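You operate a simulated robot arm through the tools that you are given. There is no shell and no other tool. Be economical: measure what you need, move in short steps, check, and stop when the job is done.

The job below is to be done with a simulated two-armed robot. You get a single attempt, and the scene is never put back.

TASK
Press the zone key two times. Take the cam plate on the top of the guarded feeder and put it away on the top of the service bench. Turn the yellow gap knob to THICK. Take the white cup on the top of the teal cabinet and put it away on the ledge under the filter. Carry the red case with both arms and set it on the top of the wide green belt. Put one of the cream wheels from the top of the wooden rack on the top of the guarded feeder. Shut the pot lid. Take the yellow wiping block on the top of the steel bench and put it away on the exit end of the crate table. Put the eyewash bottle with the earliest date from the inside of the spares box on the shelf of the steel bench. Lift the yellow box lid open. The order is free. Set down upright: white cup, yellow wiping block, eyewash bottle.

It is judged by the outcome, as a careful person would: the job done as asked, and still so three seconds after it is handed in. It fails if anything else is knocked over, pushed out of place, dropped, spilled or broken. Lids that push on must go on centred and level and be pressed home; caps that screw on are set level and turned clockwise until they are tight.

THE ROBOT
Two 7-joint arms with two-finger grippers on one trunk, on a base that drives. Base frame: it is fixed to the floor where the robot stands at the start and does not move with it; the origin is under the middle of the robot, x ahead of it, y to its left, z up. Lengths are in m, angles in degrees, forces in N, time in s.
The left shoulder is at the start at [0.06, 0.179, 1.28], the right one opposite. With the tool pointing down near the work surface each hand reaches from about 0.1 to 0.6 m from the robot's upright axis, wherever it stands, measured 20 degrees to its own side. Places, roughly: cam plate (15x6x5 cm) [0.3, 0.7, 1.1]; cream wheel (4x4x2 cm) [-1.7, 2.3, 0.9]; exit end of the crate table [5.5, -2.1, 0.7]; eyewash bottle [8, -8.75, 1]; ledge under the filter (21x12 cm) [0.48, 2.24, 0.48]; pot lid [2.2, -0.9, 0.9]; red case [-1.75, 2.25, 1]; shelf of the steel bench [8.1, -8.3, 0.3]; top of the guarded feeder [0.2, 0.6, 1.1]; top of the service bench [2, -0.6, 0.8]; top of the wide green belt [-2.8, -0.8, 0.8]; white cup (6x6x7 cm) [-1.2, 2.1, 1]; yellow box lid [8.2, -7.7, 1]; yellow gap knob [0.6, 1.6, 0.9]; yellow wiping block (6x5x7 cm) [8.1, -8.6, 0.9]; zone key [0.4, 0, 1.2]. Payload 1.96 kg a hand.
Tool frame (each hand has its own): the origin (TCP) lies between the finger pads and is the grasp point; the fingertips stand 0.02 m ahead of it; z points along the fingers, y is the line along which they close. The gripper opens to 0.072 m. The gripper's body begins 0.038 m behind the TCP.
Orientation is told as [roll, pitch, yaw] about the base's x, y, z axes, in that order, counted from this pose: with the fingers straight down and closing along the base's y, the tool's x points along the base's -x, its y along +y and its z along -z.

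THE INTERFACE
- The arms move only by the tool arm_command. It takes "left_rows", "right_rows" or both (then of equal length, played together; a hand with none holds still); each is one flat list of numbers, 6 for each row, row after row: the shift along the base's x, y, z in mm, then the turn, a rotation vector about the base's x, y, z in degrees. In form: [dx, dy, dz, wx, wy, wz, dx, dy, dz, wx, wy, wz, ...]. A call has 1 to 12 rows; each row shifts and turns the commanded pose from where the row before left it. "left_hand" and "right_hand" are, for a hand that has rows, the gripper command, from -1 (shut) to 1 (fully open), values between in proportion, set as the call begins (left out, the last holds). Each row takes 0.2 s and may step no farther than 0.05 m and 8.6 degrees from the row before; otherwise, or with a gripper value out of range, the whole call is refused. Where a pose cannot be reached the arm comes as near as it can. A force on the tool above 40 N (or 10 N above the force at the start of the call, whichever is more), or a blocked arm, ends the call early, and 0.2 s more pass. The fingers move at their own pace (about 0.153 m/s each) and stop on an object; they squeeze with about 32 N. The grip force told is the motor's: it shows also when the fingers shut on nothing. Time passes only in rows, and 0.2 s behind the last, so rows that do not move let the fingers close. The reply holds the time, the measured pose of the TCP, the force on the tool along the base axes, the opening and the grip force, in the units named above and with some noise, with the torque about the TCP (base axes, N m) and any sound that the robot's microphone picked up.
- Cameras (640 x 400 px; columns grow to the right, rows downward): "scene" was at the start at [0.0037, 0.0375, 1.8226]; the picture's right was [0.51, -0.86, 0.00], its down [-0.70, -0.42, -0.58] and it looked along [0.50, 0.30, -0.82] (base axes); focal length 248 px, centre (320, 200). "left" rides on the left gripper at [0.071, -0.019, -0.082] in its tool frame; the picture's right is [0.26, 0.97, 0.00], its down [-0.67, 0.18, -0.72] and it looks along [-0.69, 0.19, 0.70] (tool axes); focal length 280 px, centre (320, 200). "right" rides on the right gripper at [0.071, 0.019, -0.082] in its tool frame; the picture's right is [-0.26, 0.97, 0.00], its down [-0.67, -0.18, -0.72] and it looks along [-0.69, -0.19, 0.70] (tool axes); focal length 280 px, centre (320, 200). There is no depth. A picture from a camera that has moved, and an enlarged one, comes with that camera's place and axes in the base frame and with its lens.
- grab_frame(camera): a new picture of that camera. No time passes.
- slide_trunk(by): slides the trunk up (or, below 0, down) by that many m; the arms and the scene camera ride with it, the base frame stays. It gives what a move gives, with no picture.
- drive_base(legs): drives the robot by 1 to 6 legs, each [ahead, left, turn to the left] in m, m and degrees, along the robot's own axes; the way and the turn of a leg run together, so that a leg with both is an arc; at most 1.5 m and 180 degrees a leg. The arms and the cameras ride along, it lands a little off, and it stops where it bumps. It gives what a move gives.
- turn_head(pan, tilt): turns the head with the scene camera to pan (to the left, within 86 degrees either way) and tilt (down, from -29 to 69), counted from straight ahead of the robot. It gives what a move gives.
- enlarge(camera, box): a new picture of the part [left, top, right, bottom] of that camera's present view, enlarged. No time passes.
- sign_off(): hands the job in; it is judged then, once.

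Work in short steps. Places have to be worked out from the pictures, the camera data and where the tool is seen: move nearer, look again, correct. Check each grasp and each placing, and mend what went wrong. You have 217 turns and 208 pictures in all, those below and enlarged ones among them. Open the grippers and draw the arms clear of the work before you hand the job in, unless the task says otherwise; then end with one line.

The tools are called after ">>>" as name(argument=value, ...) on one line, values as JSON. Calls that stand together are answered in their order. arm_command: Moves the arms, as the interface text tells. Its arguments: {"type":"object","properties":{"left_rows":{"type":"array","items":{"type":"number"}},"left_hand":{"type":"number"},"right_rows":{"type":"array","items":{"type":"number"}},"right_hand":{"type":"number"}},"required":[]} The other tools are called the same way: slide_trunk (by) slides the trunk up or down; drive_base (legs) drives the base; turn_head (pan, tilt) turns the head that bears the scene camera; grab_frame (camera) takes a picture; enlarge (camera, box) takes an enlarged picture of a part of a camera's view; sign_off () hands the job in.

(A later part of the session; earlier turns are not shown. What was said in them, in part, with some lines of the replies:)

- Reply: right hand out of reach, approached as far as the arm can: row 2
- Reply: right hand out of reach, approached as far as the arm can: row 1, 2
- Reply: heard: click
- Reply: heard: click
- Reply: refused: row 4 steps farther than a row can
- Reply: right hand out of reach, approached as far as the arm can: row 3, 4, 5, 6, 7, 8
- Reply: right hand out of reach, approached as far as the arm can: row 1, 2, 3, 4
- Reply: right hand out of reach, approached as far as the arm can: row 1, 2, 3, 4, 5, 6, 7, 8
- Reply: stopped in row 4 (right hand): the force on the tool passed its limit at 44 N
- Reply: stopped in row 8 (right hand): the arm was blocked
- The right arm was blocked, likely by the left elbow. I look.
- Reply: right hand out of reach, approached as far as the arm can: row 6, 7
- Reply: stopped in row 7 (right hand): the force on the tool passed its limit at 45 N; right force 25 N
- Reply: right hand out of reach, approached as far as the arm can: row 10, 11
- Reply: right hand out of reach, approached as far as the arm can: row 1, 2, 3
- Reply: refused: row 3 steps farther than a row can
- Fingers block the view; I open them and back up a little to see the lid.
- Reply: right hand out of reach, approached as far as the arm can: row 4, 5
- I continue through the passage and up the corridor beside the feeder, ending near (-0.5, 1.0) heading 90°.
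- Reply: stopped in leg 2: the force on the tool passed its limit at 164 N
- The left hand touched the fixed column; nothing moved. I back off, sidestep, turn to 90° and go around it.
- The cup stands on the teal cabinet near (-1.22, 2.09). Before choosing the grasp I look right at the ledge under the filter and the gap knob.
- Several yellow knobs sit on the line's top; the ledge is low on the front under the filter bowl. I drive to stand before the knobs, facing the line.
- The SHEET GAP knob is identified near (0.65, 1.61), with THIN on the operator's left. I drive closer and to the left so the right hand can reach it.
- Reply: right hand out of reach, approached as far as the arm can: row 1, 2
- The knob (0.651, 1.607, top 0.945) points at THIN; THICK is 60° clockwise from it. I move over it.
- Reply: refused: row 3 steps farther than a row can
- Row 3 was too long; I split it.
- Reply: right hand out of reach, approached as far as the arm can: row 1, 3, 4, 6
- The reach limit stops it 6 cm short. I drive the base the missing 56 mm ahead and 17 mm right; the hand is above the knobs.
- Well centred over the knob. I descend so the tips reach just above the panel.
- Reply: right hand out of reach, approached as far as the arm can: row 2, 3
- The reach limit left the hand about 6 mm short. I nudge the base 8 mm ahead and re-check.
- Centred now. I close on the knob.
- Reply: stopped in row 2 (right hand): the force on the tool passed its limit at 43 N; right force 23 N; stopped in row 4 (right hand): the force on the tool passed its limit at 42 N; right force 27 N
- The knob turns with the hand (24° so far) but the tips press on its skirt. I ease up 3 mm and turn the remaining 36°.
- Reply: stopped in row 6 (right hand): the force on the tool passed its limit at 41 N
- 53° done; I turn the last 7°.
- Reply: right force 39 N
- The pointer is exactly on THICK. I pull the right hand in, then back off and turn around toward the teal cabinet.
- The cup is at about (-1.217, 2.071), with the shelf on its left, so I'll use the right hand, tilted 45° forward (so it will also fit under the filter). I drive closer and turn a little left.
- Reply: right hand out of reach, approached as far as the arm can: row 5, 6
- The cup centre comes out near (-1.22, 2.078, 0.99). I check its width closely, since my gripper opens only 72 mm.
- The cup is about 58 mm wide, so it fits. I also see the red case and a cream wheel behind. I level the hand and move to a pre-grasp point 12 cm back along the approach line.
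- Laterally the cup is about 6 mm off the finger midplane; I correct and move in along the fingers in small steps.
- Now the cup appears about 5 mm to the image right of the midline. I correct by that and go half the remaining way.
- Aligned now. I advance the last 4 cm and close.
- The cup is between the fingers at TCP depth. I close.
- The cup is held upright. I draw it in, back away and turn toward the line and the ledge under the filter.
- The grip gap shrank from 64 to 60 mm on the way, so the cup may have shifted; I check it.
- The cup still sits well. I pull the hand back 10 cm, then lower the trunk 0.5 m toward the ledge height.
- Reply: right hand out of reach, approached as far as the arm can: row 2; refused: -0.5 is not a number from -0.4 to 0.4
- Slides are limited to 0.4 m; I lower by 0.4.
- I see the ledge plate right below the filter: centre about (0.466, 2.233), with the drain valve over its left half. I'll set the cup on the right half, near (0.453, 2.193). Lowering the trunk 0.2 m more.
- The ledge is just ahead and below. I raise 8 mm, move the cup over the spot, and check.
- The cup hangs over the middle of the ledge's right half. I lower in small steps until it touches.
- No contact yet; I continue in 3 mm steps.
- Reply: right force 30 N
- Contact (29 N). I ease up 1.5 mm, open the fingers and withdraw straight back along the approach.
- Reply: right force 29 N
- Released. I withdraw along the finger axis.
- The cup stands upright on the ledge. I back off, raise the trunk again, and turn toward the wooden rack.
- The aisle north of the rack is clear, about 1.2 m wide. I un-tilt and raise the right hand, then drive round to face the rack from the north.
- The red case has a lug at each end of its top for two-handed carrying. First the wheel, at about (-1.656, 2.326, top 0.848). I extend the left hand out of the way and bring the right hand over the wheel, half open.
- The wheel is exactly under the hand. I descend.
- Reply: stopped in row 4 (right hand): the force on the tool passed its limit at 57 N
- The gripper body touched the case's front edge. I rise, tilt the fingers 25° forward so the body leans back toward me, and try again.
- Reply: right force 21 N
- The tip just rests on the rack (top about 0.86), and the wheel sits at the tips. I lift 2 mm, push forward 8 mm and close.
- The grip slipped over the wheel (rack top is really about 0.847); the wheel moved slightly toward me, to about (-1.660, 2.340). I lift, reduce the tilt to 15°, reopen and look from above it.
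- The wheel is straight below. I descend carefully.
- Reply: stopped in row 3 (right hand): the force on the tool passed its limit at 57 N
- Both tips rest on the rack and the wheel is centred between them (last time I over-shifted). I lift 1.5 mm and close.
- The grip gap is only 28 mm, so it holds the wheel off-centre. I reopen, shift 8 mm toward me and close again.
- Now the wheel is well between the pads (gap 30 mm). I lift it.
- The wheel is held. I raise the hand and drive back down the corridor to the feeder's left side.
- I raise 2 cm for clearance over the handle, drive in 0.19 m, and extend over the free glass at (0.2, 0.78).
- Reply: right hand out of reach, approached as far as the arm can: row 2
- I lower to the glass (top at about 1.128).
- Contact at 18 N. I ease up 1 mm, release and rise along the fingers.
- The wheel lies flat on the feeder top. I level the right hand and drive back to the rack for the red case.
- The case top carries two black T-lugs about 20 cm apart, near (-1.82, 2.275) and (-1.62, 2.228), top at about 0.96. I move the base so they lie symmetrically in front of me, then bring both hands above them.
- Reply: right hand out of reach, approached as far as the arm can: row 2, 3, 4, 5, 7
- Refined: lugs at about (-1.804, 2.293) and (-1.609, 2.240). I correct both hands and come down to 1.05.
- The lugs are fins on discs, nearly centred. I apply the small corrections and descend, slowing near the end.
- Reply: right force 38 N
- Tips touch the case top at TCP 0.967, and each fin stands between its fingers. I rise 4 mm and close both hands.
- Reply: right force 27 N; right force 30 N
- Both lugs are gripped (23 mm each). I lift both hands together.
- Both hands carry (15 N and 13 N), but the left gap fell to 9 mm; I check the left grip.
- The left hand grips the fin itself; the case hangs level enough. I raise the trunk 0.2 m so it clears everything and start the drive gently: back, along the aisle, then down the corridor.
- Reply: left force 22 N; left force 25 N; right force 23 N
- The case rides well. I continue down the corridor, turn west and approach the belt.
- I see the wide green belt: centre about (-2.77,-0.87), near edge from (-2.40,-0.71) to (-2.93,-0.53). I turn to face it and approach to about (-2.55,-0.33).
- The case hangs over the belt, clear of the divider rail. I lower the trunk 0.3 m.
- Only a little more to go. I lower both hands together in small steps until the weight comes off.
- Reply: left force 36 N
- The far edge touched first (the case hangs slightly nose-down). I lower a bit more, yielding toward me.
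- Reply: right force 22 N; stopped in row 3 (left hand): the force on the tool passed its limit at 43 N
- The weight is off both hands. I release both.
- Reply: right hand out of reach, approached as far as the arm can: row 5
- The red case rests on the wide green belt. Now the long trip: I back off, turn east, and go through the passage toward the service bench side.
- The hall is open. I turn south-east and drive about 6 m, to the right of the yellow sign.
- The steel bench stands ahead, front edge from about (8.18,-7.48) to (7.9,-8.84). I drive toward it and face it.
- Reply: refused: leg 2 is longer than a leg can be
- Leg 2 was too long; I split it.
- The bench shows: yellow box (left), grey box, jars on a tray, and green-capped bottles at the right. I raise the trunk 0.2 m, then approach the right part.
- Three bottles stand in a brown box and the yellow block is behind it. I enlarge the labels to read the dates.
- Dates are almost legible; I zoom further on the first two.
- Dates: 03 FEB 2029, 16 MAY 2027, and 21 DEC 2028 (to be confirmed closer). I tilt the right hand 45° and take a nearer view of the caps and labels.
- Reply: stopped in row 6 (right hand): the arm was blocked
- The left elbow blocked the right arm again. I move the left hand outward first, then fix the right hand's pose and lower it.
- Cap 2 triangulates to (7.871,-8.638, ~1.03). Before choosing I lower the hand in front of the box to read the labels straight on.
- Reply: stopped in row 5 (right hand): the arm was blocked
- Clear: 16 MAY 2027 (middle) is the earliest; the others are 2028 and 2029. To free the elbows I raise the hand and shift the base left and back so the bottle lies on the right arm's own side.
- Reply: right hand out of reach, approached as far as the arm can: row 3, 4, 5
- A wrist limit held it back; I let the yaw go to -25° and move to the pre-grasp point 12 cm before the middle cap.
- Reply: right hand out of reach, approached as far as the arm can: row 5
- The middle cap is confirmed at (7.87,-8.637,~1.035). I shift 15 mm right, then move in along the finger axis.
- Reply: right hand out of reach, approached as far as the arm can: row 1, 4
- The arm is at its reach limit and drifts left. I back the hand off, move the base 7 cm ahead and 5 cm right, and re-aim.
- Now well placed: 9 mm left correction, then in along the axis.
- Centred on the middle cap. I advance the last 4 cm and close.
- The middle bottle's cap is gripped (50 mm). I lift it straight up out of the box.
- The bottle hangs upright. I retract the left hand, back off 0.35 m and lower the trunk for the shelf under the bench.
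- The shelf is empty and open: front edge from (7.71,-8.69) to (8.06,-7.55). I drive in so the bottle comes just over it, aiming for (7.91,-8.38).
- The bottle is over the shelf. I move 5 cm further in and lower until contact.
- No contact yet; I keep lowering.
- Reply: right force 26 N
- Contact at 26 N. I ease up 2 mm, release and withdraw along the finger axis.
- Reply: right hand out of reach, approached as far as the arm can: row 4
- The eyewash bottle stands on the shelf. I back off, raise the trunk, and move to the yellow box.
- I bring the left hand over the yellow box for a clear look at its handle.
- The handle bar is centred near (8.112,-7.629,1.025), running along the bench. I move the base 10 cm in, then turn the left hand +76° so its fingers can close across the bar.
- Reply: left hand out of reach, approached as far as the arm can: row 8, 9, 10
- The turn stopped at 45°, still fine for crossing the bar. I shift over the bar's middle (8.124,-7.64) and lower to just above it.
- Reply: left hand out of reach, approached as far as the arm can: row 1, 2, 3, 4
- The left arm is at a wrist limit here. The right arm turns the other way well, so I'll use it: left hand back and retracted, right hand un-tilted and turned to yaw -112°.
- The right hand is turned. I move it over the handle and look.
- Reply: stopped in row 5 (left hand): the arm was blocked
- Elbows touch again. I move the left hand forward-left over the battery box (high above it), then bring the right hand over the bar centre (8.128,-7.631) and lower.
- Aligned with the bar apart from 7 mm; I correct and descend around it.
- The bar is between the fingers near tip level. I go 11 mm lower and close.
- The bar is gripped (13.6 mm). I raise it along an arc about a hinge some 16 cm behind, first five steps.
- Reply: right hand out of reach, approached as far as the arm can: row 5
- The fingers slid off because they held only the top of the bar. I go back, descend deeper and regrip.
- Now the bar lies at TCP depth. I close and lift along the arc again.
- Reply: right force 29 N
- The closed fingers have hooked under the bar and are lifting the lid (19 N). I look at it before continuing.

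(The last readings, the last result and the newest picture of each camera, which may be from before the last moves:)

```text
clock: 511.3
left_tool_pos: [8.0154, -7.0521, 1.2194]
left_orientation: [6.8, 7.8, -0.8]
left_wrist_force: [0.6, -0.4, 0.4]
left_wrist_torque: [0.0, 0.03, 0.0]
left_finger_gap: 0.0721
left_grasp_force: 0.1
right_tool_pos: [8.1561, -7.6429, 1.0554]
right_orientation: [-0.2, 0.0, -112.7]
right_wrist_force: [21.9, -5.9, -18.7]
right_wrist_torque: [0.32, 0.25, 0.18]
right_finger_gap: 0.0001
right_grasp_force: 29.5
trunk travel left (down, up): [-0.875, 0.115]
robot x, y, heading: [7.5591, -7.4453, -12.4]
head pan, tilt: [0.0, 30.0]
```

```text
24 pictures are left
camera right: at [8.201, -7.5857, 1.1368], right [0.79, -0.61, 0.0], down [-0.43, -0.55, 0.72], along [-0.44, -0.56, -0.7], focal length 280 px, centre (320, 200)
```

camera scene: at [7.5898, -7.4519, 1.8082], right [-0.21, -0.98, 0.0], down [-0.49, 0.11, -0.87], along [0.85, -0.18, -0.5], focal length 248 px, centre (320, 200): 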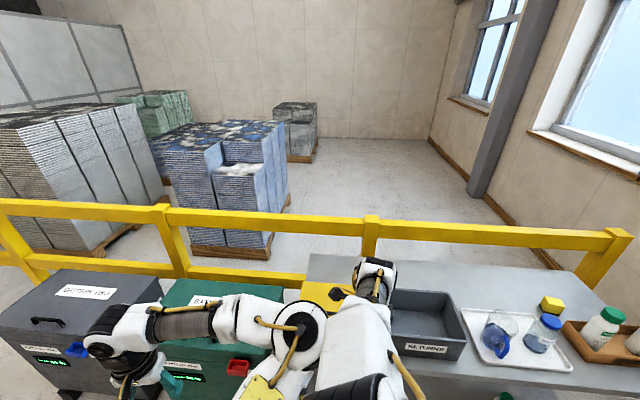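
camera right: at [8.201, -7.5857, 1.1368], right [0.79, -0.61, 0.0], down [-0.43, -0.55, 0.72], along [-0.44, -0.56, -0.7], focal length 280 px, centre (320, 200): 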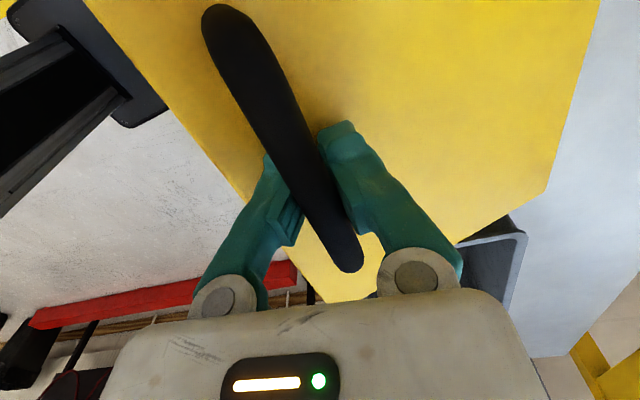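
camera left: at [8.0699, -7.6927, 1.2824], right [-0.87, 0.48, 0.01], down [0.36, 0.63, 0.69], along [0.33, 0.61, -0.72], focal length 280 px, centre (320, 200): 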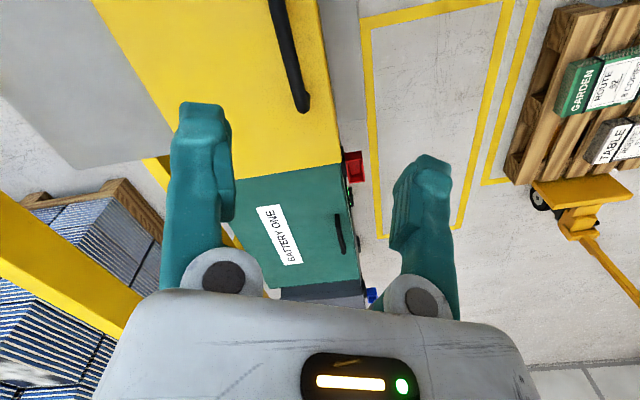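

The lid is coming up, about 25° open. I continue the arc with a bit more inward motion.

>>> arm_command(right_rows=[6, -2, 0, 0, 0, 0, 6.5, -2, 9, 0, 0, 0, 6.5, -2, 9, 0, 0, 0, 7.6, -2.3, 8, 0, 0, 0, 7.6, -2.3, 8, 0, 0, 0, 8.6, -2.6, 6.8, 0, 0, 0, 8.6, -2.6, 6.8, 0, 0, 0, 9.5, -2.9, 5.5, 0, 0, 0, 9.5, -2.9, 5.5, 0, 0, 0])

>>> grab_frame(camera="scene")

```text
clock: 512.2
left_tool_pos: [8.0179, -7.0495, 1.2191]
left_orientation: [6.8, 8.0, -0.7]
left_wrist_force: [-0.5, 1.4, 0.1]
left_wrist_torque: [0.01, 0.02, 0.01]
left_finger_gap: 0.072
left_grasp_force: 0.1
right_tool_pos: [8.1705, -7.6477, 1.072]
right_orientation: [-0.2, 0.1, -112.7]
right_wrist_force: [26.0, -3.5, -28.3]
right_wrist_torque: [0.52, 0.28, 0.34]
right_finger_gap: 0.0059
right_grasp_force: 29.5
right hand out of reach, approached as far as the arm can: row 3, 4
trunk travel left (down, up): [-0.875, 0.115]
robot x, y, heading: [7.5594, -7.4457, -12.2]
head pan, tilt: [0.0, 30.0]
stopped in row 4 (right hand): the force on the tool passed its limit at 44 N (the readings are from after the stop); the commanded pose is now the measured one
```

```text
23 pictures are left
camera scene: at [7.6037, -7.4549, 1.8075], right [-0.21, -0.98, 0.0], down [-0.5, 0.11, -0.86], along [0.84, -0.18, -0.51], focal length 248 px, centre (320, 200)
```

scene: 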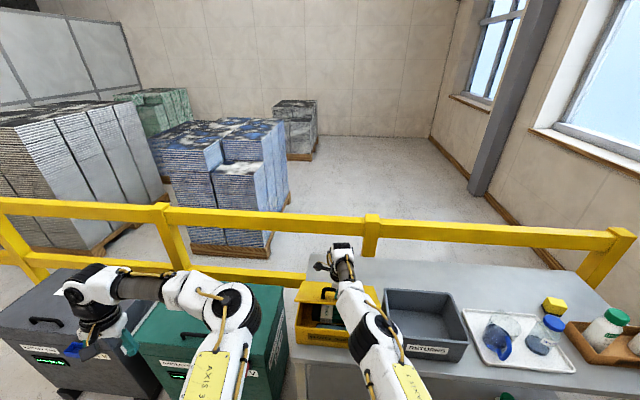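

The lid is partly open, but the arm is at its reach. I creep the base 4 cm ahead, which pushes the bar inward, then follow up with the hand.

>>> drive_base(legs=[[0.05, -0.01, 0]])

>>> arm_command(right_rows=[2, -1, 10, 0, 0, 0, 2, -1, 10, 0, 0, 0, 3, -1, 10, 0, 0, 0, 4, -1, 8, 0, 0, 0])

```text
clock: 513.2
left_tool_pos: [8.0488, -7.0664, 1.2226]
left_orientation: [6.8, 7.4, -0.8]
left_wrist_force: [0.1, 0.6, 0.5]
left_wrist_torque: [-0.01, -0.03, 0.0]
left_finger_gap: 0.072
left_grasp_force: 0.0
right_tool_pos: [8.2019, -7.6622, 1.0874]
right_orientation: [0.5, 0.0, -112.4]
right_wrist_force: [-4.6, 0.9, 11.9]
right_wrist_torque: [-0.32, -0.49, 0.4]
right_finger_gap: 0.0
right_grasp_force: 29.3
trunk travel left (down, up): [-0.875, 0.115]
robot x, y, heading: [7.5978, -7.4636, -12.5]
head pan, tilt: [0.0, 30.0]
stopped in leg 1: the force on the tool passed its limit at 59 N (the readings are from after the stop); the commanded pose is now the measured one
```

```text
clock: 514.1
left_tool_pos: [8.057, -7.069, 1.2191]
left_orientation: [6.7, 7.8, -0.9]
left_wrist_force: [-0.3, -0.2, 0.6]
left_wrist_torque: [-0.04, 0.0, -0.01]
left_finger_gap: 0.0722
left_grasp_force: 0.2
right_tool_pos: [8.2124, -7.6685, 1.1069]
right_orientation: [-0.4, -0.2, -112.6]
right_wrist_force: [19.5, -5.2, -44.3]
right_wrist_torque: [0.39, 0.15, 0.45]
right_finger_gap: 0.0063
right_grasp_force: 29.8
right hand out of reach, approached as far as the arm can: row 3, 4
trunk travel left (down, up): [-0.875, 0.115]
robot x, y, heading: [7.6025, -7.4615, -12.4]
head pan, tilt: [0.0, 30.0]
stopped in row 4 (right hand): the force on the tool passed its limit at 48 N (the readings are from after the stop); the commanded pose is now the measured one
```

About 50° open now. I relieve the upward pull slightly and creep the base in again.

>>> arm_command(right_rows=[0, 0, -4, 0, 0, 0, 0, 0, 0, 0, 0, 0])

>>> drive_base(legs=[[0.06, -0.005, 0]])

>>> grab_frame(camera="scene")

```text
clock: 514.8
left_tool_pos: [8.0579, -7.0706, 1.2203]
left_orientation: [6.8, 7.9, -0.8]
left_wrist_force: [0.2, -0.7, 0.1]
left_wrist_torque: [0.04, -0.02, -0.02]
left_finger_gap: 0.0719
left_grasp_force: 0.1
right_tool_pos: [8.2134, -7.669, 1.1063]
right_orientation: [-0.2, -0.2, -112.5]
right_wrist_force: [12.9, -3.8, -29.1]
right_wrist_torque: [0.05, 0.23, 0.4]
right_finger_gap: 0.0058
right_grasp_force: 29.9
trunk travel left (down, up): [-0.875, 0.115]
robot x, y, heading: [7.5999, -7.4624, -12.3]
head pan, tilt: [0.0, 30.0]
```

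```text
clock: 515.7
left_tool_pos: [8.1017, -7.0838, 1.2242]
left_orientation: [6.7, 7.2, -0.8]
left_wrist_force: [-0.6, 0.0, -0.2]
left_wrist_torque: [-0.01, -0.02, 0.01]
left_finger_gap: 0.072
left_grasp_force: 0.0
right_tool_pos: [8.2588, -7.6826, 1.1158]
right_orientation: [0.4, 0.0, -112.5]
right_wrist_force: [-1.1, -0.2, 0.8]
right_wrist_torque: [-0.04, -0.06, -0.01]
right_finger_gap: 0.0002
right_grasp_force: 29.3
trunk travel left (down, up): [-0.875, 0.115]
robot x, y, heading: [7.6582, -7.4762, -12.1]
head pan, tilt: [0.0, 30.0]
```

```text
22 pictures are left
camera scene: at [7.6809, -7.4867, 1.8085], right [-0.21, -0.98, 0.0], down [-0.48, 0.11, -0.87], along [0.85, -0.19, -0.5], focal length 248 px, centre (320, 200)
```

scene: 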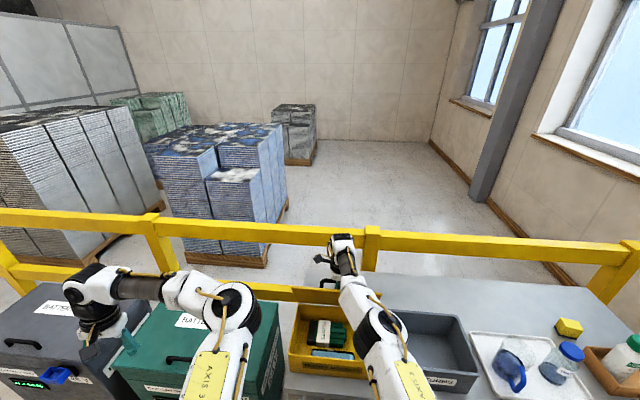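

The lid stands nearly vertical and forces are about zero. I push a little further back to pass the upright position.

>>> drive_base(legs=[[0.045, 0, 0]])

>>> enlarge(camera="scene", box=[240, 210, 440, 390])

>>> grab_frame(camera="right")

```text
clock: 516.6
left_tool_pos: [8.1469, -7.0932, 1.2235]
left_orientation: [6.6, 7.2, -0.9]
left_wrist_force: [-0.1, -0.6, -0.3]
left_wrist_torque: [0.02, -0.05, 0.04]
left_finger_gap: 0.0719
left_grasp_force: 0.1
right_tool_pos: [8.3033, -7.6927, 1.1149]
right_orientation: [0.4, 0.1, -112.5]
right_wrist_force: [-0.5, 0.0, 0.4]
right_wrist_torque: [-0.01, -0.05, 0.0]
right_finger_gap: 0.0
right_grasp_force: 29.7
trunk travel left (down, up): [-0.875, 0.115]
robot x, y, heading: [7.7001, -7.4925, -12.0]
head pan, tilt: [0.0, 30.0]
```

```text
2.22 times, centred on (340, 300) of scene
camera zoom: at [7.7249, -7.4962, 1.8084], right [-0.21, -0.98, 0.0], down [-0.48, 0.11, -0.87], along [0.85, -0.19, -0.5], focal length 552 px, centre (276, -22)
```

zoom: 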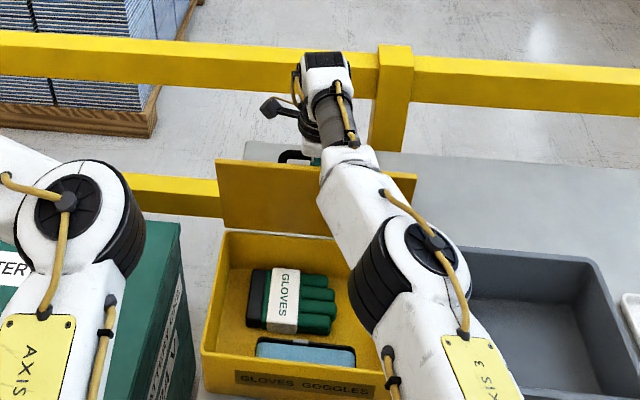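

```text
20 pictures are left
camera right: at [8.3469, -7.6341, 1.1973], right [0.79, -0.61, 0.01], down [-0.43, -0.55, 0.71], along [-0.43, -0.57, -0.7], focal length 280 px, centre (320, 200)
```

right: 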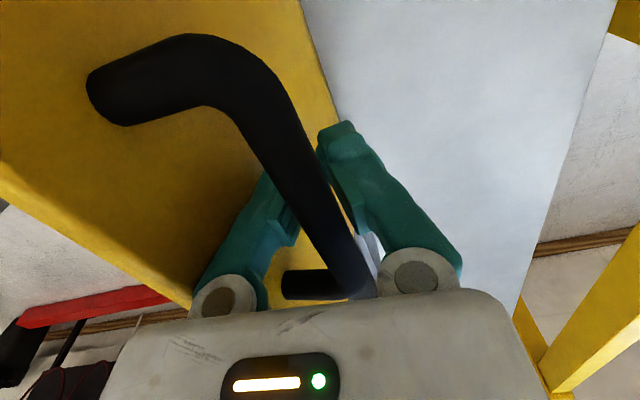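

The lid has passed upright and shows its inside; the hook is unloaded. I open the fingers just enough to free the bar and withdraw up and slightly inward along the lid.

>>> arm_command(right_rows=[0, 0, 0, 0, 0, 0, 0, 0, 0, 0, 0, 0, 3, -1, 8, 0, 0, 0, 3, -1, 8, 0, 0, 0, 4, -1, 12, 0, 0, 0, 4, -1, 12, 0, 0, 0, 5, -1, 15, 0, 0, 0, 5, -1, 15, 0, 0, 0, 0, 0, 20, 0, 0, 0, 0, 0, 30, 0, 0, 0], right_hand=-0.3)

>>> enlarge(camera="scene", box=[240, 210, 440, 390])

```text
clock: 518.8
left_tool_pos: [8.1515, -7.094, 1.2223]
left_orientation: [6.7, 7.5, -0.7]
left_wrist_force: [0.4, 0.9, -0.8]
left_wrist_torque: [0.02, 0.0, 0.0]
left_finger_gap: 0.0717
left_grasp_force: 0.0
right_tool_pos: [8.3017, -7.6991, 1.2319]
right_orientation: [0.2, 0.0, -112.5]
right_wrist_force: [0.0, 0.3, 0.2]
right_wrist_torque: [-0.01, -0.03, -0.02]
right_finger_gap: 0.0255
right_grasp_force: 0.0
right hand out of reach, approached as far as the arm can: row 3, 5, 6, 7, 8, 10
trunk travel left (down, up): [-0.875, 0.115]
robot x, y, heading: [7.7033, -7.4897, -12.2]
head pan, tilt: [0.0, 30.0]
```

```text
2.22 times, centred on (340, 300) of scene
camera zoom: at [7.7311, -7.4981, 1.8081], right [-0.21, -0.98, 0.0], down [-0.49, 0.11, -0.87], along [0.85, -0.18, -0.5], focal length 552 px, centre (276, -22)
```

zoom: 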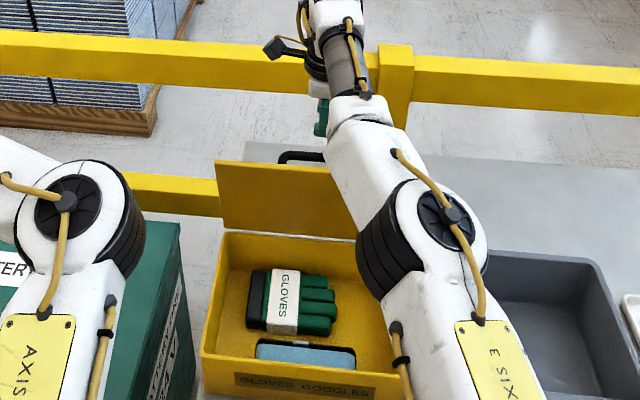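

The lid stays open on its own. I back off and shift toward the wiping block at about (8.035,-8.54), turning the right hand back to yaw -25° on the way.

>>> drive_base(legs=[[-0.45, 0, 0], [0, -0.72, 0]])

>>> arm_command(right_rows=[-13, 3, 0, 0, 0, 7.9, -13, 3, 0, 0, 0, 7.9, -13, 3, 0, 0, 0, 7.9, -13, 3, 0, 0, 0, 7.9, -13, 3, 0, 0, 0, 7.9, -13, 3, 0, 0, 0, 7.9, -13, 3, 0, 0, 0, 7.9, -10, 3, 0, 0, 0, 7.9, 0, 0, 0, 0, 0, 7.9, 0, 0, 0, 0, 0, 7.9, 0, 0, 0, 0, 0, 7.9], right_hand=1)

>>> drive_base(legs=[[0.42, 0, 0]])

>>> grab_frame(camera="right")

```text
clock: 525.0
left_tool_pos: [7.5635, -7.7025, 1.2214]
left_orientation: [6.6, 7.5, -0.2]
left_wrist_force: [-0.2, -0.7, 0.7]
left_wrist_torque: [-0.01, 0.02, 0.0]
left_finger_gap: 0.0718
left_grasp_force: 0.1
right_tool_pos: [7.7205, -8.3043, 1.2312]
right_orientation: [0.1, 0.0, -112.0]
right_wrist_force: [0.0, -0.6, -0.3]
right_wrist_torque: [-0.02, 0.0, -0.01]
right_finger_gap: 0.0252
right_grasp_force: 0.0
trunk travel left (down, up): [-0.875, 0.115]
robot x, y, heading: [7.1163, -8.1045, -11.8]
head pan, tilt: [0.0, 30.0]
```

```text
clock: 527.5
left_tool_pos: [7.5637, -7.7033, 1.2217]
left_orientation: [6.8, 7.6, -0.3]
left_wrist_force: [0.3, 0.8, 0.4]
left_wrist_torque: [0.02, -0.02, 0.0]
left_finger_gap: 0.0718
left_grasp_force: 0.1
right_tool_pos: [7.6184, -8.2819, 1.2299]
right_orientation: [0.2, 0.1, -24.9]
right_wrist_force: [0.2, -0.4, -0.2]
right_wrist_torque: [0.0, 0.04, 0.0]
right_finger_gap: 0.0719
right_grasp_force: 0.1
trunk travel left (down, up): [-0.875, 0.115]
robot x, y, heading: [7.116, -8.1046, -12.0]
head pan, tilt: [0.0, 30.0]
```

```text
clock: 530.1
left_tool_pos: [7.9882, -7.7918, 1.2218]
left_orientation: [6.7, 7.4, -0.3]
left_wrist_force: [-0.1, 0.9, 0.6]
left_wrist_torque: [-0.01, -0.04, -0.05]
left_finger_gap: 0.0722
left_grasp_force: 0.0
right_tool_pos: [8.0415, -8.3701, 1.2322]
right_orientation: [0.3, -0.2, -25.2]
right_wrist_force: [-0.4, -0.2, -0.8]
right_wrist_torque: [0.01, 0.03, -0.01]
right_finger_gap: 0.0722
right_grasp_force: 0.0
trunk travel left (down, up): [-0.875, 0.115]
robot x, y, heading: [7.5421, -8.1935, -12.1]
head pan, tilt: [0.0, 30.0]
```

```text
18 pictures are left
camera right: at [7.9846, -8.3234, 1.3136], right [0.65, 0.76, 0.0], down [0.53, -0.45, 0.72], along [0.55, -0.46, -0.7], focal length 280 px, centre (320, 200)
```

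right: 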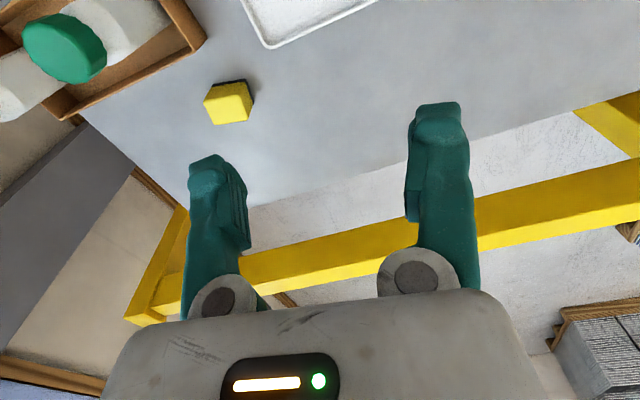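

The block's top is at about (8.05,-8.55). I move over it and look once more.

>>> arm_command(right_rows=[2, -36, -10, 0, 0, -1, 2, -36, -20, 0, 0, -1, 2, -36, -30, 0, 0, -1, 1, -36, -30, 0, 0, -1, 1, -36, -30, 0, 0, -1, 0, 0, -40, 0, 0, 0, 0, 0, 0, 0, 0, 0])

>>> grab_frame(camera="right")

```text
clock: 531.7
left_tool_pos: [7.989, -7.7913, 1.2228]
left_orientation: [6.8, 7.5, -0.3]
left_wrist_force: [-1.8, -0.5, -0.3]
left_wrist_torque: [0.01, 0.0, -0.02]
left_finger_gap: 0.0717
left_grasp_force: 0.1
right_tool_pos: [8.0782, -8.52, 1.0864]
right_orientation: [0.2, 0.0, -30.4]
right_wrist_force: [0.0, 0.5, -0.2]
right_wrist_torque: [0.01, 0.01, 0.01]
right_finger_gap: 0.0718
right_grasp_force: 0.1
right hand out of reach, approached as far as the arm can: row 4, 5
trunk travel left (down, up): [-0.875, 0.115]
robot x, y, heading: [7.5446, -8.195, -11.7]
head pan, tilt: [0.0, 30.0]
```

```text
17 pictures are left
camera right: at [8.026, -8.4679, 1.1686], right [0.71, 0.7, 0.0], down [0.49, -0.5, 0.72], along [0.5, -0.51, -0.7], focal length 280 px, centre (320, 200)
```

right: 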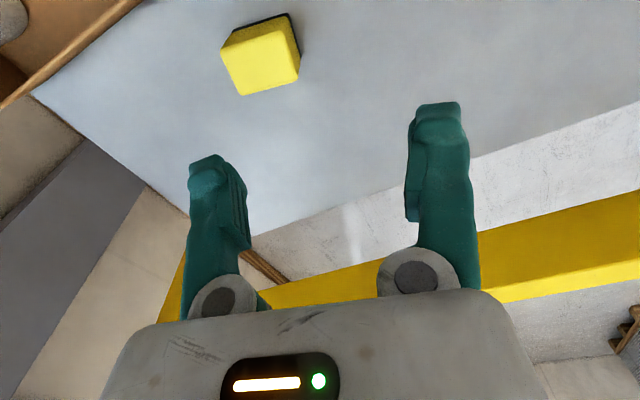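

The block is at (8.055,-8.56), well aligned with the hand. I shift the base 6 cm right and centre above it.

>>> drive_base(legs=[[0, -0.06, 0]])

>>> arm_command(right_rows=[-11, 18, -20, 0, 0, 0, 0, 0, -30, 0, 0, 0, 0, 0, 0, 0, 0, 0])

>>> grab_frame(camera="right")

```text
clock: 532.7
left_tool_pos: [7.9779, -7.846, 1.2208]
left_orientation: [6.6, 7.6, -0.3]
left_wrist_force: [0.2, -0.2, -0.3]
left_wrist_torque: [-0.04, 0.0, 0.02]
left_finger_gap: 0.0718
left_grasp_force: 0.1
right_tool_pos: [8.068, -8.5734, 1.0871]
right_orientation: [-0.1, -0.1, -30.5]
right_wrist_force: [-0.3, 0.2, 0.3]
right_wrist_torque: [-0.01, 0.03, 0.01]
right_finger_gap: 0.072
right_grasp_force: 0.0
trunk travel left (down, up): [-0.875, 0.115]
robot x, y, heading: [7.5291, -8.252, -11.9]
head pan, tilt: [0.0, 30.0]
```

```text
clock: 533.5
left_tool_pos: [7.9759, -7.8522, 1.2234]
left_orientation: [6.8, 7.4, -0.2]
left_wrist_force: [0.0, -1.1, -0.2]
left_wrist_torque: [-0.02, -0.02, 0.01]
left_finger_gap: 0.0721
left_grasp_force: 0.1
right_tool_pos: [8.0547, -8.5626, 1.0358]
right_orientation: [0.2, 0.0, -30.4]
right_wrist_force: [0.5, -0.5, -0.1]
right_wrist_torque: [0.03, 0.01, -0.04]
right_finger_gap: 0.0721
right_grasp_force: 0.0
trunk travel left (down, up): [-0.875, 0.115]
robot x, y, heading: [7.5266, -8.2504, -12.1]
head pan, tilt: [0.0, 30.0]
```

```text
16 pictures are left
camera right: at [8.0027, -8.51, 1.1179], right [0.71, 0.7, 0.0], down [0.49, -0.5, 0.71], along [0.5, -0.51, -0.7], focal length 280 px, centre (320, 200)
```

right: 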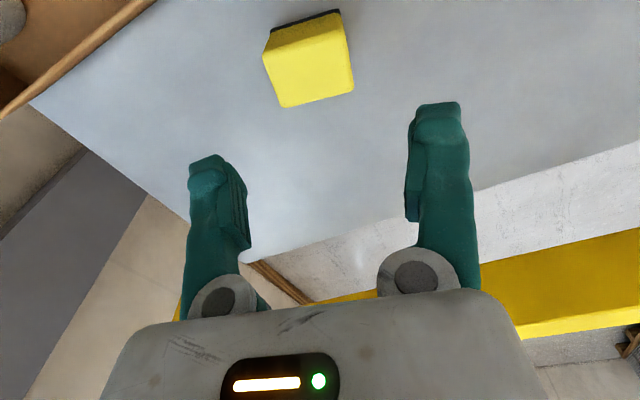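

Nearly centred; 5 mm correction, then I descend around the block.

>>> arm_command(right_rows=[-3.6, -3.5, -20, 0, 0, 0, 0, 0, -40, 0, 0, 0, 0, 0, -40, 0, 0, 0, 0, 0, -25, 0, 0, 0, 0, 0, -6, 0, 0, 0, 0, 0, 0, 0, 0, 0])

>>> grab_frame(camera="right")

```text
clock: 534.5
left_tool_pos: [7.974, -7.8487, 1.2219]
left_orientation: [6.5, 7.4, -0.3]
left_wrist_force: [-0.7, -0.2, 0.0]
left_wrist_torque: [0.0, 0.03, 0.02]
left_finger_gap: 0.072
left_grasp_force: 0.1
right_tool_pos: [8.053, -8.5634, 0.9267]
right_orientation: [0.0, -0.3, -30.4]
right_wrist_force: [-5.9, 3.1, 14.3]
right_wrist_torque: [-0.38, 0.34, -0.3]
right_finger_gap: 0.0721
right_grasp_force: 0.1
trunk travel left (down, up): [-0.875, 0.115]
robot x, y, heading: [7.5293, -8.2528, -11.9]
head pan, tilt: [0.0, 30.0]
stopped in row 4 (right hand): the force on the tool passed its limit at 64 N (the readings are from after the stop); the commanded pose is now the measured one
```

```text
15 pictures are left
camera right: at [8.0002, -8.5108, 1.0075], right [0.71, 0.7, 0.0], down [0.49, -0.5, 0.72], along [0.5, -0.51, -0.7], focal length 280 px, centre (320, 200)
```

right: 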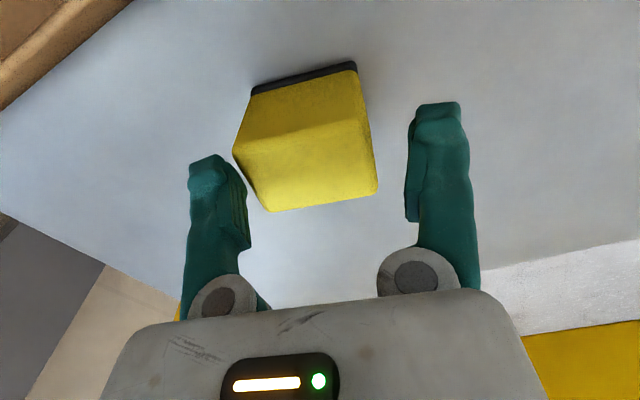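

The left fingertip touched the block's top edge: the block is 6 cm wide this way and its centre is at (8.055,-8.5735). I rise, shift 10 mm, and descend again.

>>> arm_command(right_rows=[0, 0, 15, 0, 0, 0, 2.4, -10, 0, 0, 0, 0, 0, 0, -12, 0, 0, 0, 0, 0, -10, 0, 0, 0, 0, 0, -8, 0, 0, 0, 0, 0, 0, 0, 0, 0])

>>> grab_frame(camera="right")

```text
clock: 535.9
left_tool_pos: [7.9776, -7.8495, 1.2232]
left_orientation: [6.6, 7.4, -0.2]
left_wrist_force: [0.5, 0.2, 1.2]
left_wrist_torque: [0.04, 0.0, -0.02]
left_finger_gap: 0.0719
left_grasp_force: 0.1
right_tool_pos: [8.0562, -8.5732, 0.9069]
right_orientation: [0.0, -0.1, -30.5]
right_wrist_force: [0.7, 0.0, 0.7]
right_wrist_torque: [0.0, -0.02, 0.03]
right_finger_gap: 0.0721
right_grasp_force: 0.1
trunk travel left (down, up): [-0.875, 0.115]
robot x, y, heading: [7.5279, -8.2525, -11.8]
head pan, tilt: [0.0, 30.0]
```

```text
14 pictures are left
camera right: at [8.0041, -8.5212, 0.99], right [0.71, 0.7, 0.0], down [0.49, -0.5, 0.72], along [0.5, -0.51, -0.7], focal length 280 px, centre (320, 200)
```

right: 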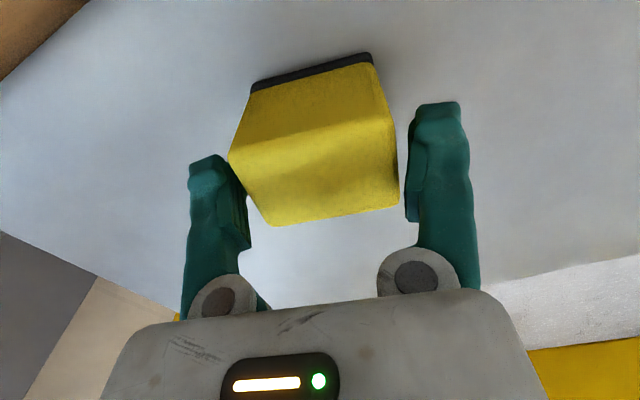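

The fingers straddle the block. I lower 8 mm, close, and lift it.

>>> arm_command(right_rows=[0, 0, -8, 0, 0, 0, 0, 0, 0, 0, 0, 0])

>>> arm_command(right_rows=[0, 0, 0, 0, 0, 0, 0, 0, 0, 0, 0, 0, 0, 0, 0, 0, 0, 0], right_hand=-1)

>>> arm_command(right_rows=[0, 0, 15, 0, 0, 0, 0, 0, 35, 0, 0, 0, 0, 5, 45, 0, 0, 0, 0, 15, 45, 0, 0, 0, -5, 25, 40, 0, 0, 0, -20, 30, 20, 0, 0, 0, -30, 20, 0, 0, 0, 0])

>>> grab_frame(camera="right")

```text
clock: 536.5
left_tool_pos: [7.9767, -7.8498, 1.222]
left_orientation: [6.7, 7.6, -0.3]
left_wrist_force: [1.2, 0.0, -0.1]
left_wrist_torque: [0.01, 0.01, -0.03]
left_finger_gap: 0.072
left_grasp_force: 0.0
right_tool_pos: [8.0556, -8.5733, 0.8992]
right_orientation: [0.0, -0.1, -30.4]
right_wrist_force: [0.3, -0.1, -0.3]
right_wrist_torque: [-0.02, 0.03, -0.01]
right_finger_gap: 0.0723
right_grasp_force: 0.2
trunk travel left (down, up): [-0.875, 0.115]
robot x, y, heading: [7.5288, -8.2477, -12.0]
head pan, tilt: [0.0, 30.0]
```

```text
clock: 537.2
left_tool_pos: [7.9765, -7.8507, 1.2219]
left_orientation: [6.8, 7.5, -0.4]
left_wrist_force: [-0.4, 0.1, -0.4]
left_wrist_torque: [0.0, -0.01, 0.0]
left_finger_gap: 0.0722
left_grasp_force: 0.0
right_tool_pos: [8.0558, -8.5745, 0.899]
right_orientation: [0.0, 0.0, -30.3]
right_wrist_force: [-0.5, 0.5, -0.7]
right_wrist_torque: [0.01, -0.02, -0.01]
right_finger_gap: 0.0633
right_grasp_force: 31.9
trunk travel left (down, up): [-0.875, 0.115]
robot x, y, heading: [7.5319, -8.2531, -12.1]
head pan, tilt: [0.0, 30.0]
```

```text
clock: 538.9
left_tool_pos: [7.975, -7.85, 1.2219]
left_orientation: [6.7, 7.4, -0.3]
left_wrist_force: [-0.4, -0.7, 0.0]
left_wrist_torque: [-0.02, 0.02, -0.02]
left_finger_gap: 0.072
left_grasp_force: 0.0
right_tool_pos: [8.0002, -8.4803, 1.0988]
right_orientation: [0.0, -0.1, -30.5]
right_wrist_force: [-0.1, -0.4, 0.4]
right_wrist_torque: [-0.03, 0.0, 0.02]
right_finger_gap: 0.0628
right_grasp_force: 32.1
trunk travel left (down, up): [-0.875, 0.115]
robot x, y, heading: [7.528, -8.2515, -12.0]
head pan, tilt: [0.0, 30.0]
```

```text
13 pictures are left
camera right: at [7.9464, -8.4272, 1.1815], right [0.71, 0.7, 0.0], down [0.49, -0.5, 0.72], along [0.5, -0.51, -0.7], focal length 280 px, centre (320, 200)
```

right: 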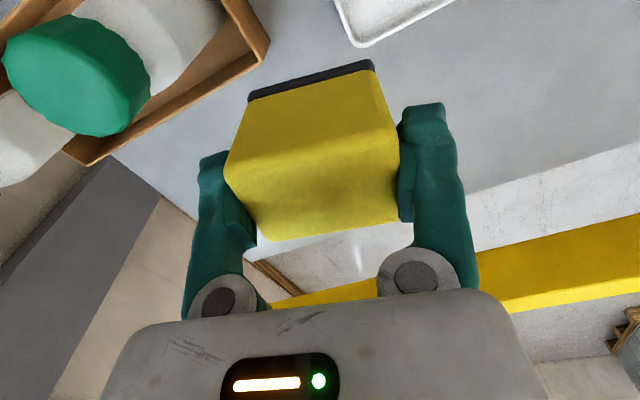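

The block is held. I raise the trunk a bit and drive back across the hall, avoiding the floor items, toward the crate table.

>>> slide_trunk(by=0.1)

>>> drive_base(legs=[[-0.6, 0, 0], [0, 0, 155.6], [1.45, 0, 0], [1.45, 0, 0], [0, 0, -40.6], [1.5, 0, 0]])

>>> drive_base(legs=[[1.3, 0, 0], [0, 0, -70]])

>>> grab_frame(camera="scene")

```text
clock: 540.2
left_tool_pos: [7.9764, -7.8505, 1.3215]
left_orientation: [6.7, 7.6, -0.4]
left_wrist_force: [0.5, 0.4, -0.1]
left_wrist_torque: [0.03, 0.0, -0.01]
left_finger_gap: 0.0721
left_grasp_force: 0.0
right_tool_pos: [7.9997, -8.4813, 1.1994]
right_orientation: [0.1, 0.0, -30.3]
right_wrist_force: [0.0, 0.2, -0.5]
right_wrist_torque: [0.0, -0.03, 0.0]
right_finger_gap: 0.0627
right_grasp_force: 31.5
trunk travel left (down, up): [-0.975, 0.015]
robot x, y, heading: [7.5325, -8.2516, -12.2]
head pan, tilt: [0.0, 30.0]
```

```text
clock: 572.7
left_tool_pos: [3.6662, -4.7393, 1.3221]
left_orientation: [6.7, 7.5, 115.2]
left_wrist_force: [-0.3, 0.3, -0.1]
left_wrist_torque: [0.02, 0.01, 0.03]
left_finger_gap: 0.0719
left_grasp_force: 0.2
right_tool_pos: [4.2245, -4.4459, 1.1995]
right_orientation: [-0.1, -0.1, 85.1]
right_wrist_force: [-0.6, 0.1, -0.1]
right_wrist_torque: [0.02, 0.0, 0.02]
right_finger_gap: 0.0594
right_grasp_force: 32.6
trunk travel left (down, up): [-0.975, 0.015]
robot x, y, heading: [4.2198, -4.9685, 103.5]
head pan, tilt: [0.0, 30.0]
```

```text
clock: 582.2
left_tool_pos: [3.921, -3.0954, 1.3221]
left_orientation: [6.6, 7.5, 46.6]
left_wrist_force: [-0.1, -0.5, 0.9]
left_wrist_torque: [-0.01, -0.01, 0.01]
left_finger_gap: 0.0719
left_grasp_force: 0.1
right_tool_pos: [4.3978, -3.5084, 1.1985]
right_orientation: [0.0, -0.1, 16.5]
right_wrist_force: [0.2, -0.2, -0.4]
right_wrist_torque: [0.03, 0.02, -0.04]
right_finger_gap: 0.0592
right_grasp_force: 31.9
trunk travel left (down, up): [-0.975, 0.015]
robot x, y, heading: [3.9069, -3.6946, 35.1]
head pan, tilt: [0.0, 30.0]
```

```text
12 pictures are left
camera scene: at [3.9339, -3.6787, 1.9082], right [0.57, -0.82, 0.0], down [-0.41, -0.29, -0.87], along [0.71, 0.5, -0.5], focal length 248 px, centre (320, 200)
```

scene: 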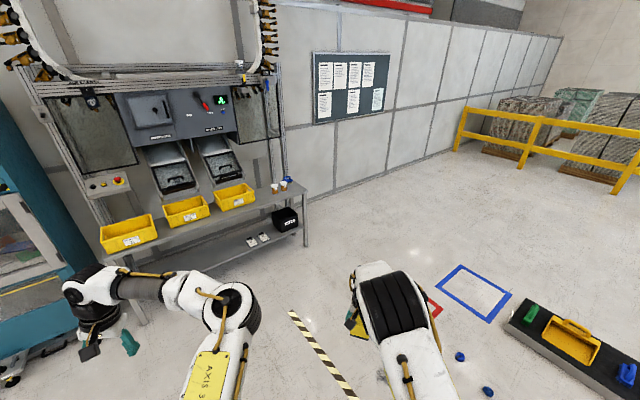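

The crate table's exit end is its right end with free space near the front corner; I choose (5.53,-2.16). I drive there and face the table.

>>> drive_base(legs=[[1.4, 0.06, 0], [0.3, 0, 0], [0, 0, 36]])

>>> slide_trunk(by=-0.2)

>>> turn_head(pan=-15, tilt=45)

>>> grab_frame(camera="scene")

```text
clock: 592.5
left_tool_pos: [4.9565, -2.192, 1.3224]
left_orientation: [6.7, 7.5, 80.1]
left_wrist_force: [-0.2, 0.5, 0.3]
left_wrist_torque: [-0.01, 0.01, 0.02]
left_finger_gap: 0.0718
left_grasp_force: 0.1
right_tool_pos: [5.5811, -2.2732, 1.198]
right_orientation: [0.0, -0.1, 49.9]
right_wrist_force: [-0.5, 0.3, -0.7]
right_wrist_torque: [-0.01, -0.01, -0.03]
right_finger_gap: 0.0591
right_grasp_force: 31.7
trunk travel left (down, up): [-0.975, 0.015]
robot x, y, heading: [5.2789, -2.702, 68.6]
head pan, tilt: [0.0, 30.0]
```

```text
clock: 594.7
left_tool_pos: [4.9556, -2.1922, 1.1222]
left_orientation: [6.7, 7.5, 80.1]
left_wrist_force: [-0.3, 0.0, 0.9]
left_wrist_torque: [-0.01, 0.02, -0.01]
left_finger_gap: 0.0722
left_grasp_force: 0.1
right_tool_pos: [5.5805, -2.273, 0.9993]
right_orientation: [0.0, -0.1, 50.1]
right_wrist_force: [0.6, -0.8, -0.9]
right_wrist_torque: [-0.03, 0.01, 0.0]
right_finger_gap: 0.0591
right_grasp_force: 32.1
trunk travel left (down, up): [-0.775, 0.215]
robot x, y, heading: [5.2738, -2.7005, 68.5]
head pan, tilt: [0.0, 30.0]
```

```text
clock: 595.5
left_tool_pos: [4.9558, -2.1917, 1.1223]
left_orientation: [6.7, 7.5, 80.1]
left_wrist_force: [-0.2, 0.5, 0.0]
left_wrist_torque: [-0.03, 0.01, 0.0]
left_finger_gap: 0.072
left_grasp_force: 0.1
right_tool_pos: [5.5802, -2.2721, 0.999]
right_orientation: [0.0, 0.0, 50.0]
right_wrist_force: [-0.2, 0.1, 0.5]
right_wrist_torque: [-0.03, -0.01, -0.03]
right_finger_gap: 0.059
right_grasp_force: 32.1
trunk travel left (down, up): [-0.775, 0.215]
robot x, y, heading: [5.2765, -2.6998, 68.3]
head pan, tilt: [-15.0, 45.0]
```

```text
11 pictures are left
camera scene: at [5.3042, -2.6895, 1.6856], right [0.8, -0.59, 0.0], down [-0.42, -0.57, -0.71], along [0.42, 0.57, -0.71], focal length 248 px, centre (320, 200)
```

scene: 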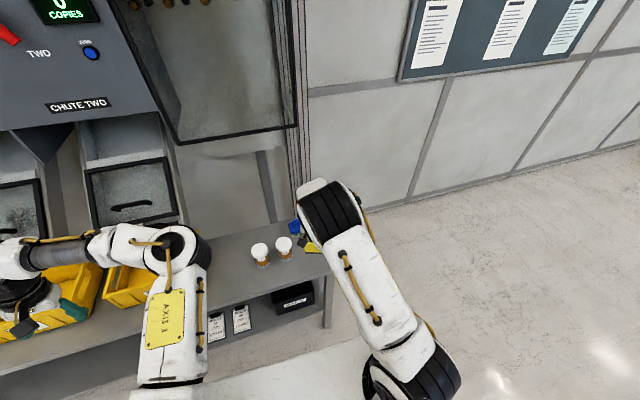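

The two small cups stand at about (5.44,-2.06) and (5.54,-2.09), so I pick a spot nearer the front corner: (5.565,-2.20). I move over it, lower the trunk 0.15 m and look.

>>> arm_command(right_rows=[-8, 36, 0, 0, 0, 0, -8, 36, 0, 0, 0, 0, 0, 0, 0, 0, 0, 0])

>>> slide_trunk(by=-0.15)

>>> grab_frame(camera="right")

```text
clock: 596.3
left_tool_pos: [4.9561, -2.1926, 1.1226]
left_orientation: [6.6, 7.4, 80.1]
left_wrist_force: [0.3, -0.5, 0.3]
left_wrist_torque: [-0.01, 0.0, -0.03]
left_finger_gap: 0.072
left_grasp_force: 0.1
right_tool_pos: [5.5654, -2.2019, 0.9972]
right_orientation: [0.0, 0.0, 49.9]
right_wrist_force: [-0.3, 0.1, -0.4]
right_wrist_torque: [0.04, 0.0, 0.01]
right_finger_gap: 0.0587
right_grasp_force: 32.5
trunk travel left (down, up): [-0.775, 0.215]
robot x, y, heading: [5.2791, -2.7008, 68.5]
head pan, tilt: [-15.0, 45.0]
```

```text
clock: 598.0
left_tool_pos: [4.9552, -2.1926, 0.9722]
left_orientation: [6.7, 7.5, 80.1]
left_wrist_force: [0.0, -0.2, 0.0]
left_wrist_torque: [0.0, -0.01, -0.03]
left_finger_gap: 0.072
left_grasp_force: 0.1
right_tool_pos: [5.5661, -2.2016, 0.8475]
right_orientation: [0.0, -0.1, 50.1]
right_wrist_force: [-0.1, 0.2, -0.2]
right_wrist_torque: [-0.04, 0.0, -0.04]
right_finger_gap: 0.0588
right_grasp_force: 31.8
trunk travel left (down, up): [-0.625, 0.365]
robot x, y, heading: [5.2724, -2.6998, 68.5]
head pan, tilt: [-15.0, 45.0]
```

```text
10 pictures are left
camera right: at [5.5043, -2.2436, 0.9298], right [-0.57, 0.82, 0.0], down [0.57, 0.4, 0.72], along [0.59, 0.41, -0.7], focal length 280 px, centre (320, 200)
```

right: 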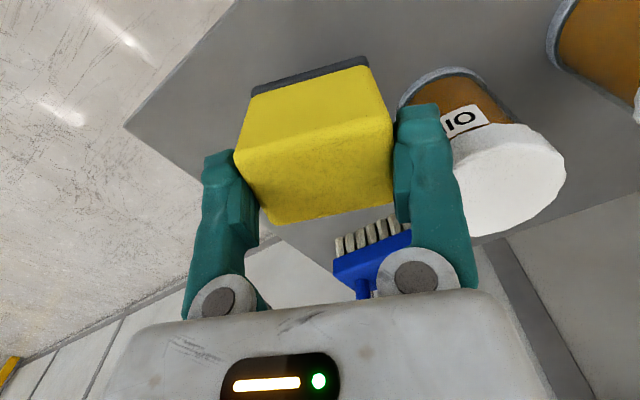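

The spot can be improved: the table corner is at (5.72,-2.31), so I shift 5 cm toward the end, away from the jar, and lower.

>>> arm_command(right_rows=[27, 1, 0, 0, 0, 0, 27, 1, 0, 0, 0, 0, 0, 0, -40, 0, 0, 0, 0, 0, -35, 0, 0, 0, 0, 0, -10, 0, 0, 0, 0, 0, -6, 0, 0, 0, 0, 0, -5, 0, 0, 0, 0, 0, -5, 0, 0, 0])

>>> grab_frame(camera="right")

```text
clock: 598.9
left_tool_pos: [4.9557, -2.1927, 0.9728]
left_orientation: [6.6, 7.3, 80.1]
left_wrist_force: [-0.1, 0.5, 0.2]
left_wrist_torque: [-0.03, 0.04, 0.04]
left_finger_gap: 0.0718
left_grasp_force: 0.1
right_tool_pos: [5.6211, -2.2004, 0.8021]
right_orientation: [0.0, 0.1, 50.2]
right_wrist_force: [-6.7, -13.5, 17.8]
right_wrist_torque: [-0.33, 0.6, 0.33]
right_finger_gap: 0.0592
right_grasp_force: 31.9
trunk travel left (down, up): [-0.625, 0.365]
robot x, y, heading: [5.2776, -2.6967, 68.6]
head pan, tilt: [-15.0, 45.0]
stopped in row 4 (right hand): the force on the tool passed its limit at 82 N (the readings are from after the stop); the commanded pose is now the measured one
```

```text
9 pictures are left
camera right: at [5.5603, -2.2429, 0.8847], right [-0.57, 0.82, 0.0], down [0.57, 0.4, 0.71], along [0.59, 0.41, -0.7], focal length 280 px, centre (320, 200)
```

right: 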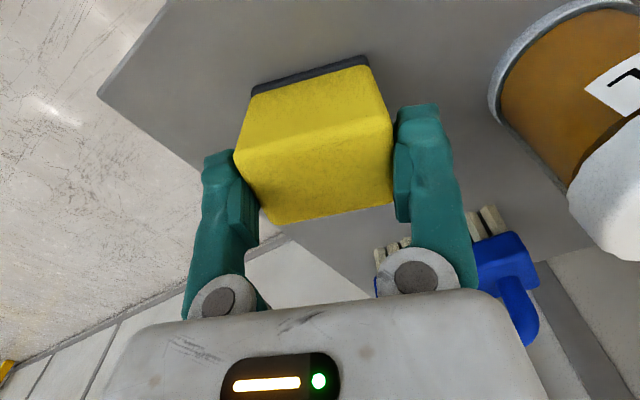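

The block has met the table (top about 0.758). It's fully on the table, 4 cm from the front edge. I release and rise.

>>> arm_command(right_rows=[0, 0, 1, 0, 0, 0, 0, 0, 0, 0, 0, 0])

>>> arm_command(right_rows=[0, 0, 0, 0, 0, 0, 0, 0, 0, 0, 0, 0, 0, 0, 0, 0, 0, 0], right_hand=1)

>>> arm_command(right_rows=[0, 0, 15, 0, 0, 0, 0, 0, 30, 0, 0, 0, 0, 0, 40, 0, 0, 0, 0, -10, 40, 0, 0, 0, -10, -30, 20, 0, 0, 0, -10, -30, 0, 0, 0, 0])

>>> grab_frame(camera="right")

```text
clock: 599.5
left_tool_pos: [4.9561, -2.192, 0.9714]
left_orientation: [6.7, 7.5, 80.0]
left_wrist_force: [-0.3, -0.3, 0.0]
left_wrist_torque: [-0.05, 0.01, 0.01]
left_finger_gap: 0.0721
left_grasp_force: 0.0
right_tool_pos: [5.6221, -2.1989, 0.8031]
right_orientation: [0.0, -0.1, 50.1]
right_wrist_force: [-1.4, -1.7, 4.2]
right_wrist_torque: [0.09, 0.04, 0.03]
right_finger_gap: 0.0594
right_grasp_force: 32.1
trunk travel left (down, up): [-0.625, 0.365]
robot x, y, heading: [5.2756, -2.6996, 68.5]
head pan, tilt: [-15.0, 45.0]
```

```text
clock: 600.3
left_tool_pos: [4.9562, -2.1915, 0.9707]
left_orientation: [6.7, 7.4, 80.1]
left_wrist_force: [-0.2, 0.4, -0.3]
left_wrist_torque: [0.01, 0.01, -0.01]
left_finger_gap: 0.0722
left_grasp_force: 0.0
right_tool_pos: [5.6205, -2.1986, 0.8014]
right_orientation: [0.0, 0.1, 50.1]
right_wrist_force: [0.3, -0.6, 0.3]
right_wrist_torque: [0.0, 0.02, 0.01]
right_finger_gap: 0.0718
right_grasp_force: 0.1
trunk travel left (down, up): [-0.625, 0.365]
robot x, y, heading: [5.2764, -2.6978, 68.3]
head pan, tilt: [-15.0, 45.0]
```

```text
clock: 601.7
left_tool_pos: [4.9564, -2.1905, 0.9717]
left_orientation: [6.7, 7.4, 80.1]
left_wrist_force: [-0.6, -0.6, -0.3]
left_wrist_torque: [0.02, 0.0, 0.03]
left_finger_gap: 0.0717
left_grasp_force: 0.2
right_tool_pos: [5.603, -2.2711, 0.9482]
right_orientation: [0.0, 0.0, 50.1]
right_wrist_force: [-0.4, 0.8, -0.5]
right_wrist_torque: [0.02, 0.04, 0.01]
right_finger_gap: 0.0719
right_grasp_force: 0.1
trunk travel left (down, up): [-0.625, 0.365]
robot x, y, heading: [5.2767, -2.7028, 68.1]
head pan, tilt: [-15.0, 45.0]
```

```text
8 pictures are left
camera right: at [5.5411, -2.3131, 1.0296], right [-0.57, 0.82, 0.0], down [0.57, 0.4, 0.72], along [0.59, 0.41, -0.7], focal length 280 px, centre (320, 200)
```

right: 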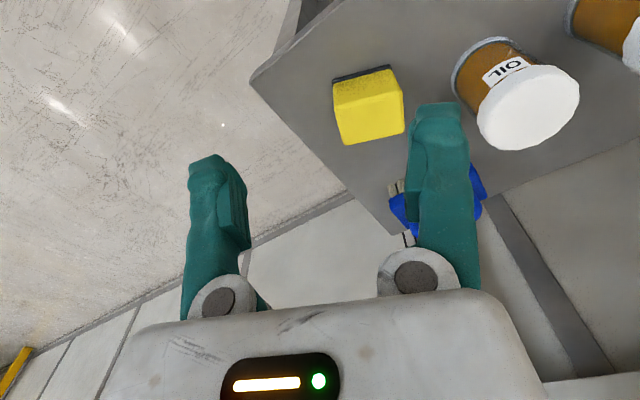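

The block stands upright on the exit end. All ten jobs are done, so I back the arms clear of the table.

>>> drive_base(legs=[[-0.35, 0, 0]])

>>> enlarge(camera="scene", box=[180, 140, 420, 300])

```text
clock: 604.0
left_tool_pos: [4.8264, -2.5162, 0.9713]
left_orientation: [6.7, 7.4, 80.7]
left_wrist_force: [0.4, 0.1, 0.8]
left_wrist_torque: [0.04, 0.02, -0.01]
left_finger_gap: 0.072
left_grasp_force: 0.1
right_tool_pos: [5.4732, -2.5896, 0.9476]
right_orientation: [0.0, 0.0, 50.8]
right_wrist_force: [-0.3, -1.2, 0.9]
right_wrist_torque: [0.02, -0.02, -0.02]
right_finger_gap: 0.072
right_grasp_force: 0.1
trunk travel left (down, up): [-0.625, 0.365]
robot x, y, heading: [5.1507, -3.0185, 69.2]
head pan, tilt: [-15.0, 45.0]
```

```text
2.50 times, centred on (300, 220) of scene
camera zoom: at [5.1791, -3.0116, 1.5356], right [0.81, -0.59, 0.0], down [-0.41, -0.57, -0.71], along [0.42, 0.57, -0.71], focal length 621 px, centre (370, 150)
```

zoom: 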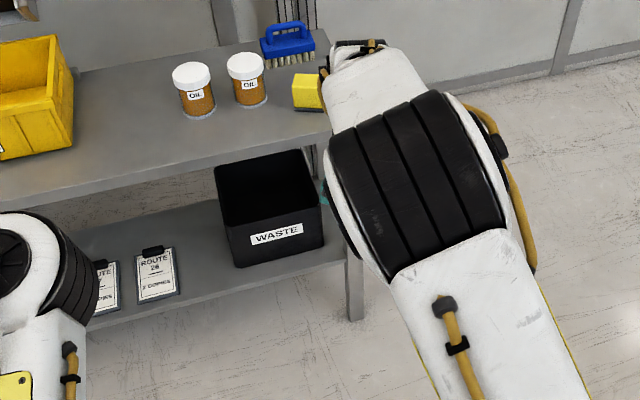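

The block, jars and brush all stand in order, the grippers are open and the arms are clear. I hand the job in.

>>> sign_off()

```text
The job is handed in.
```

All ten tasks are done and the job is handed in. I checked each result on camera as I finished it, but did not go back to re-check the earlier ones before handing in.
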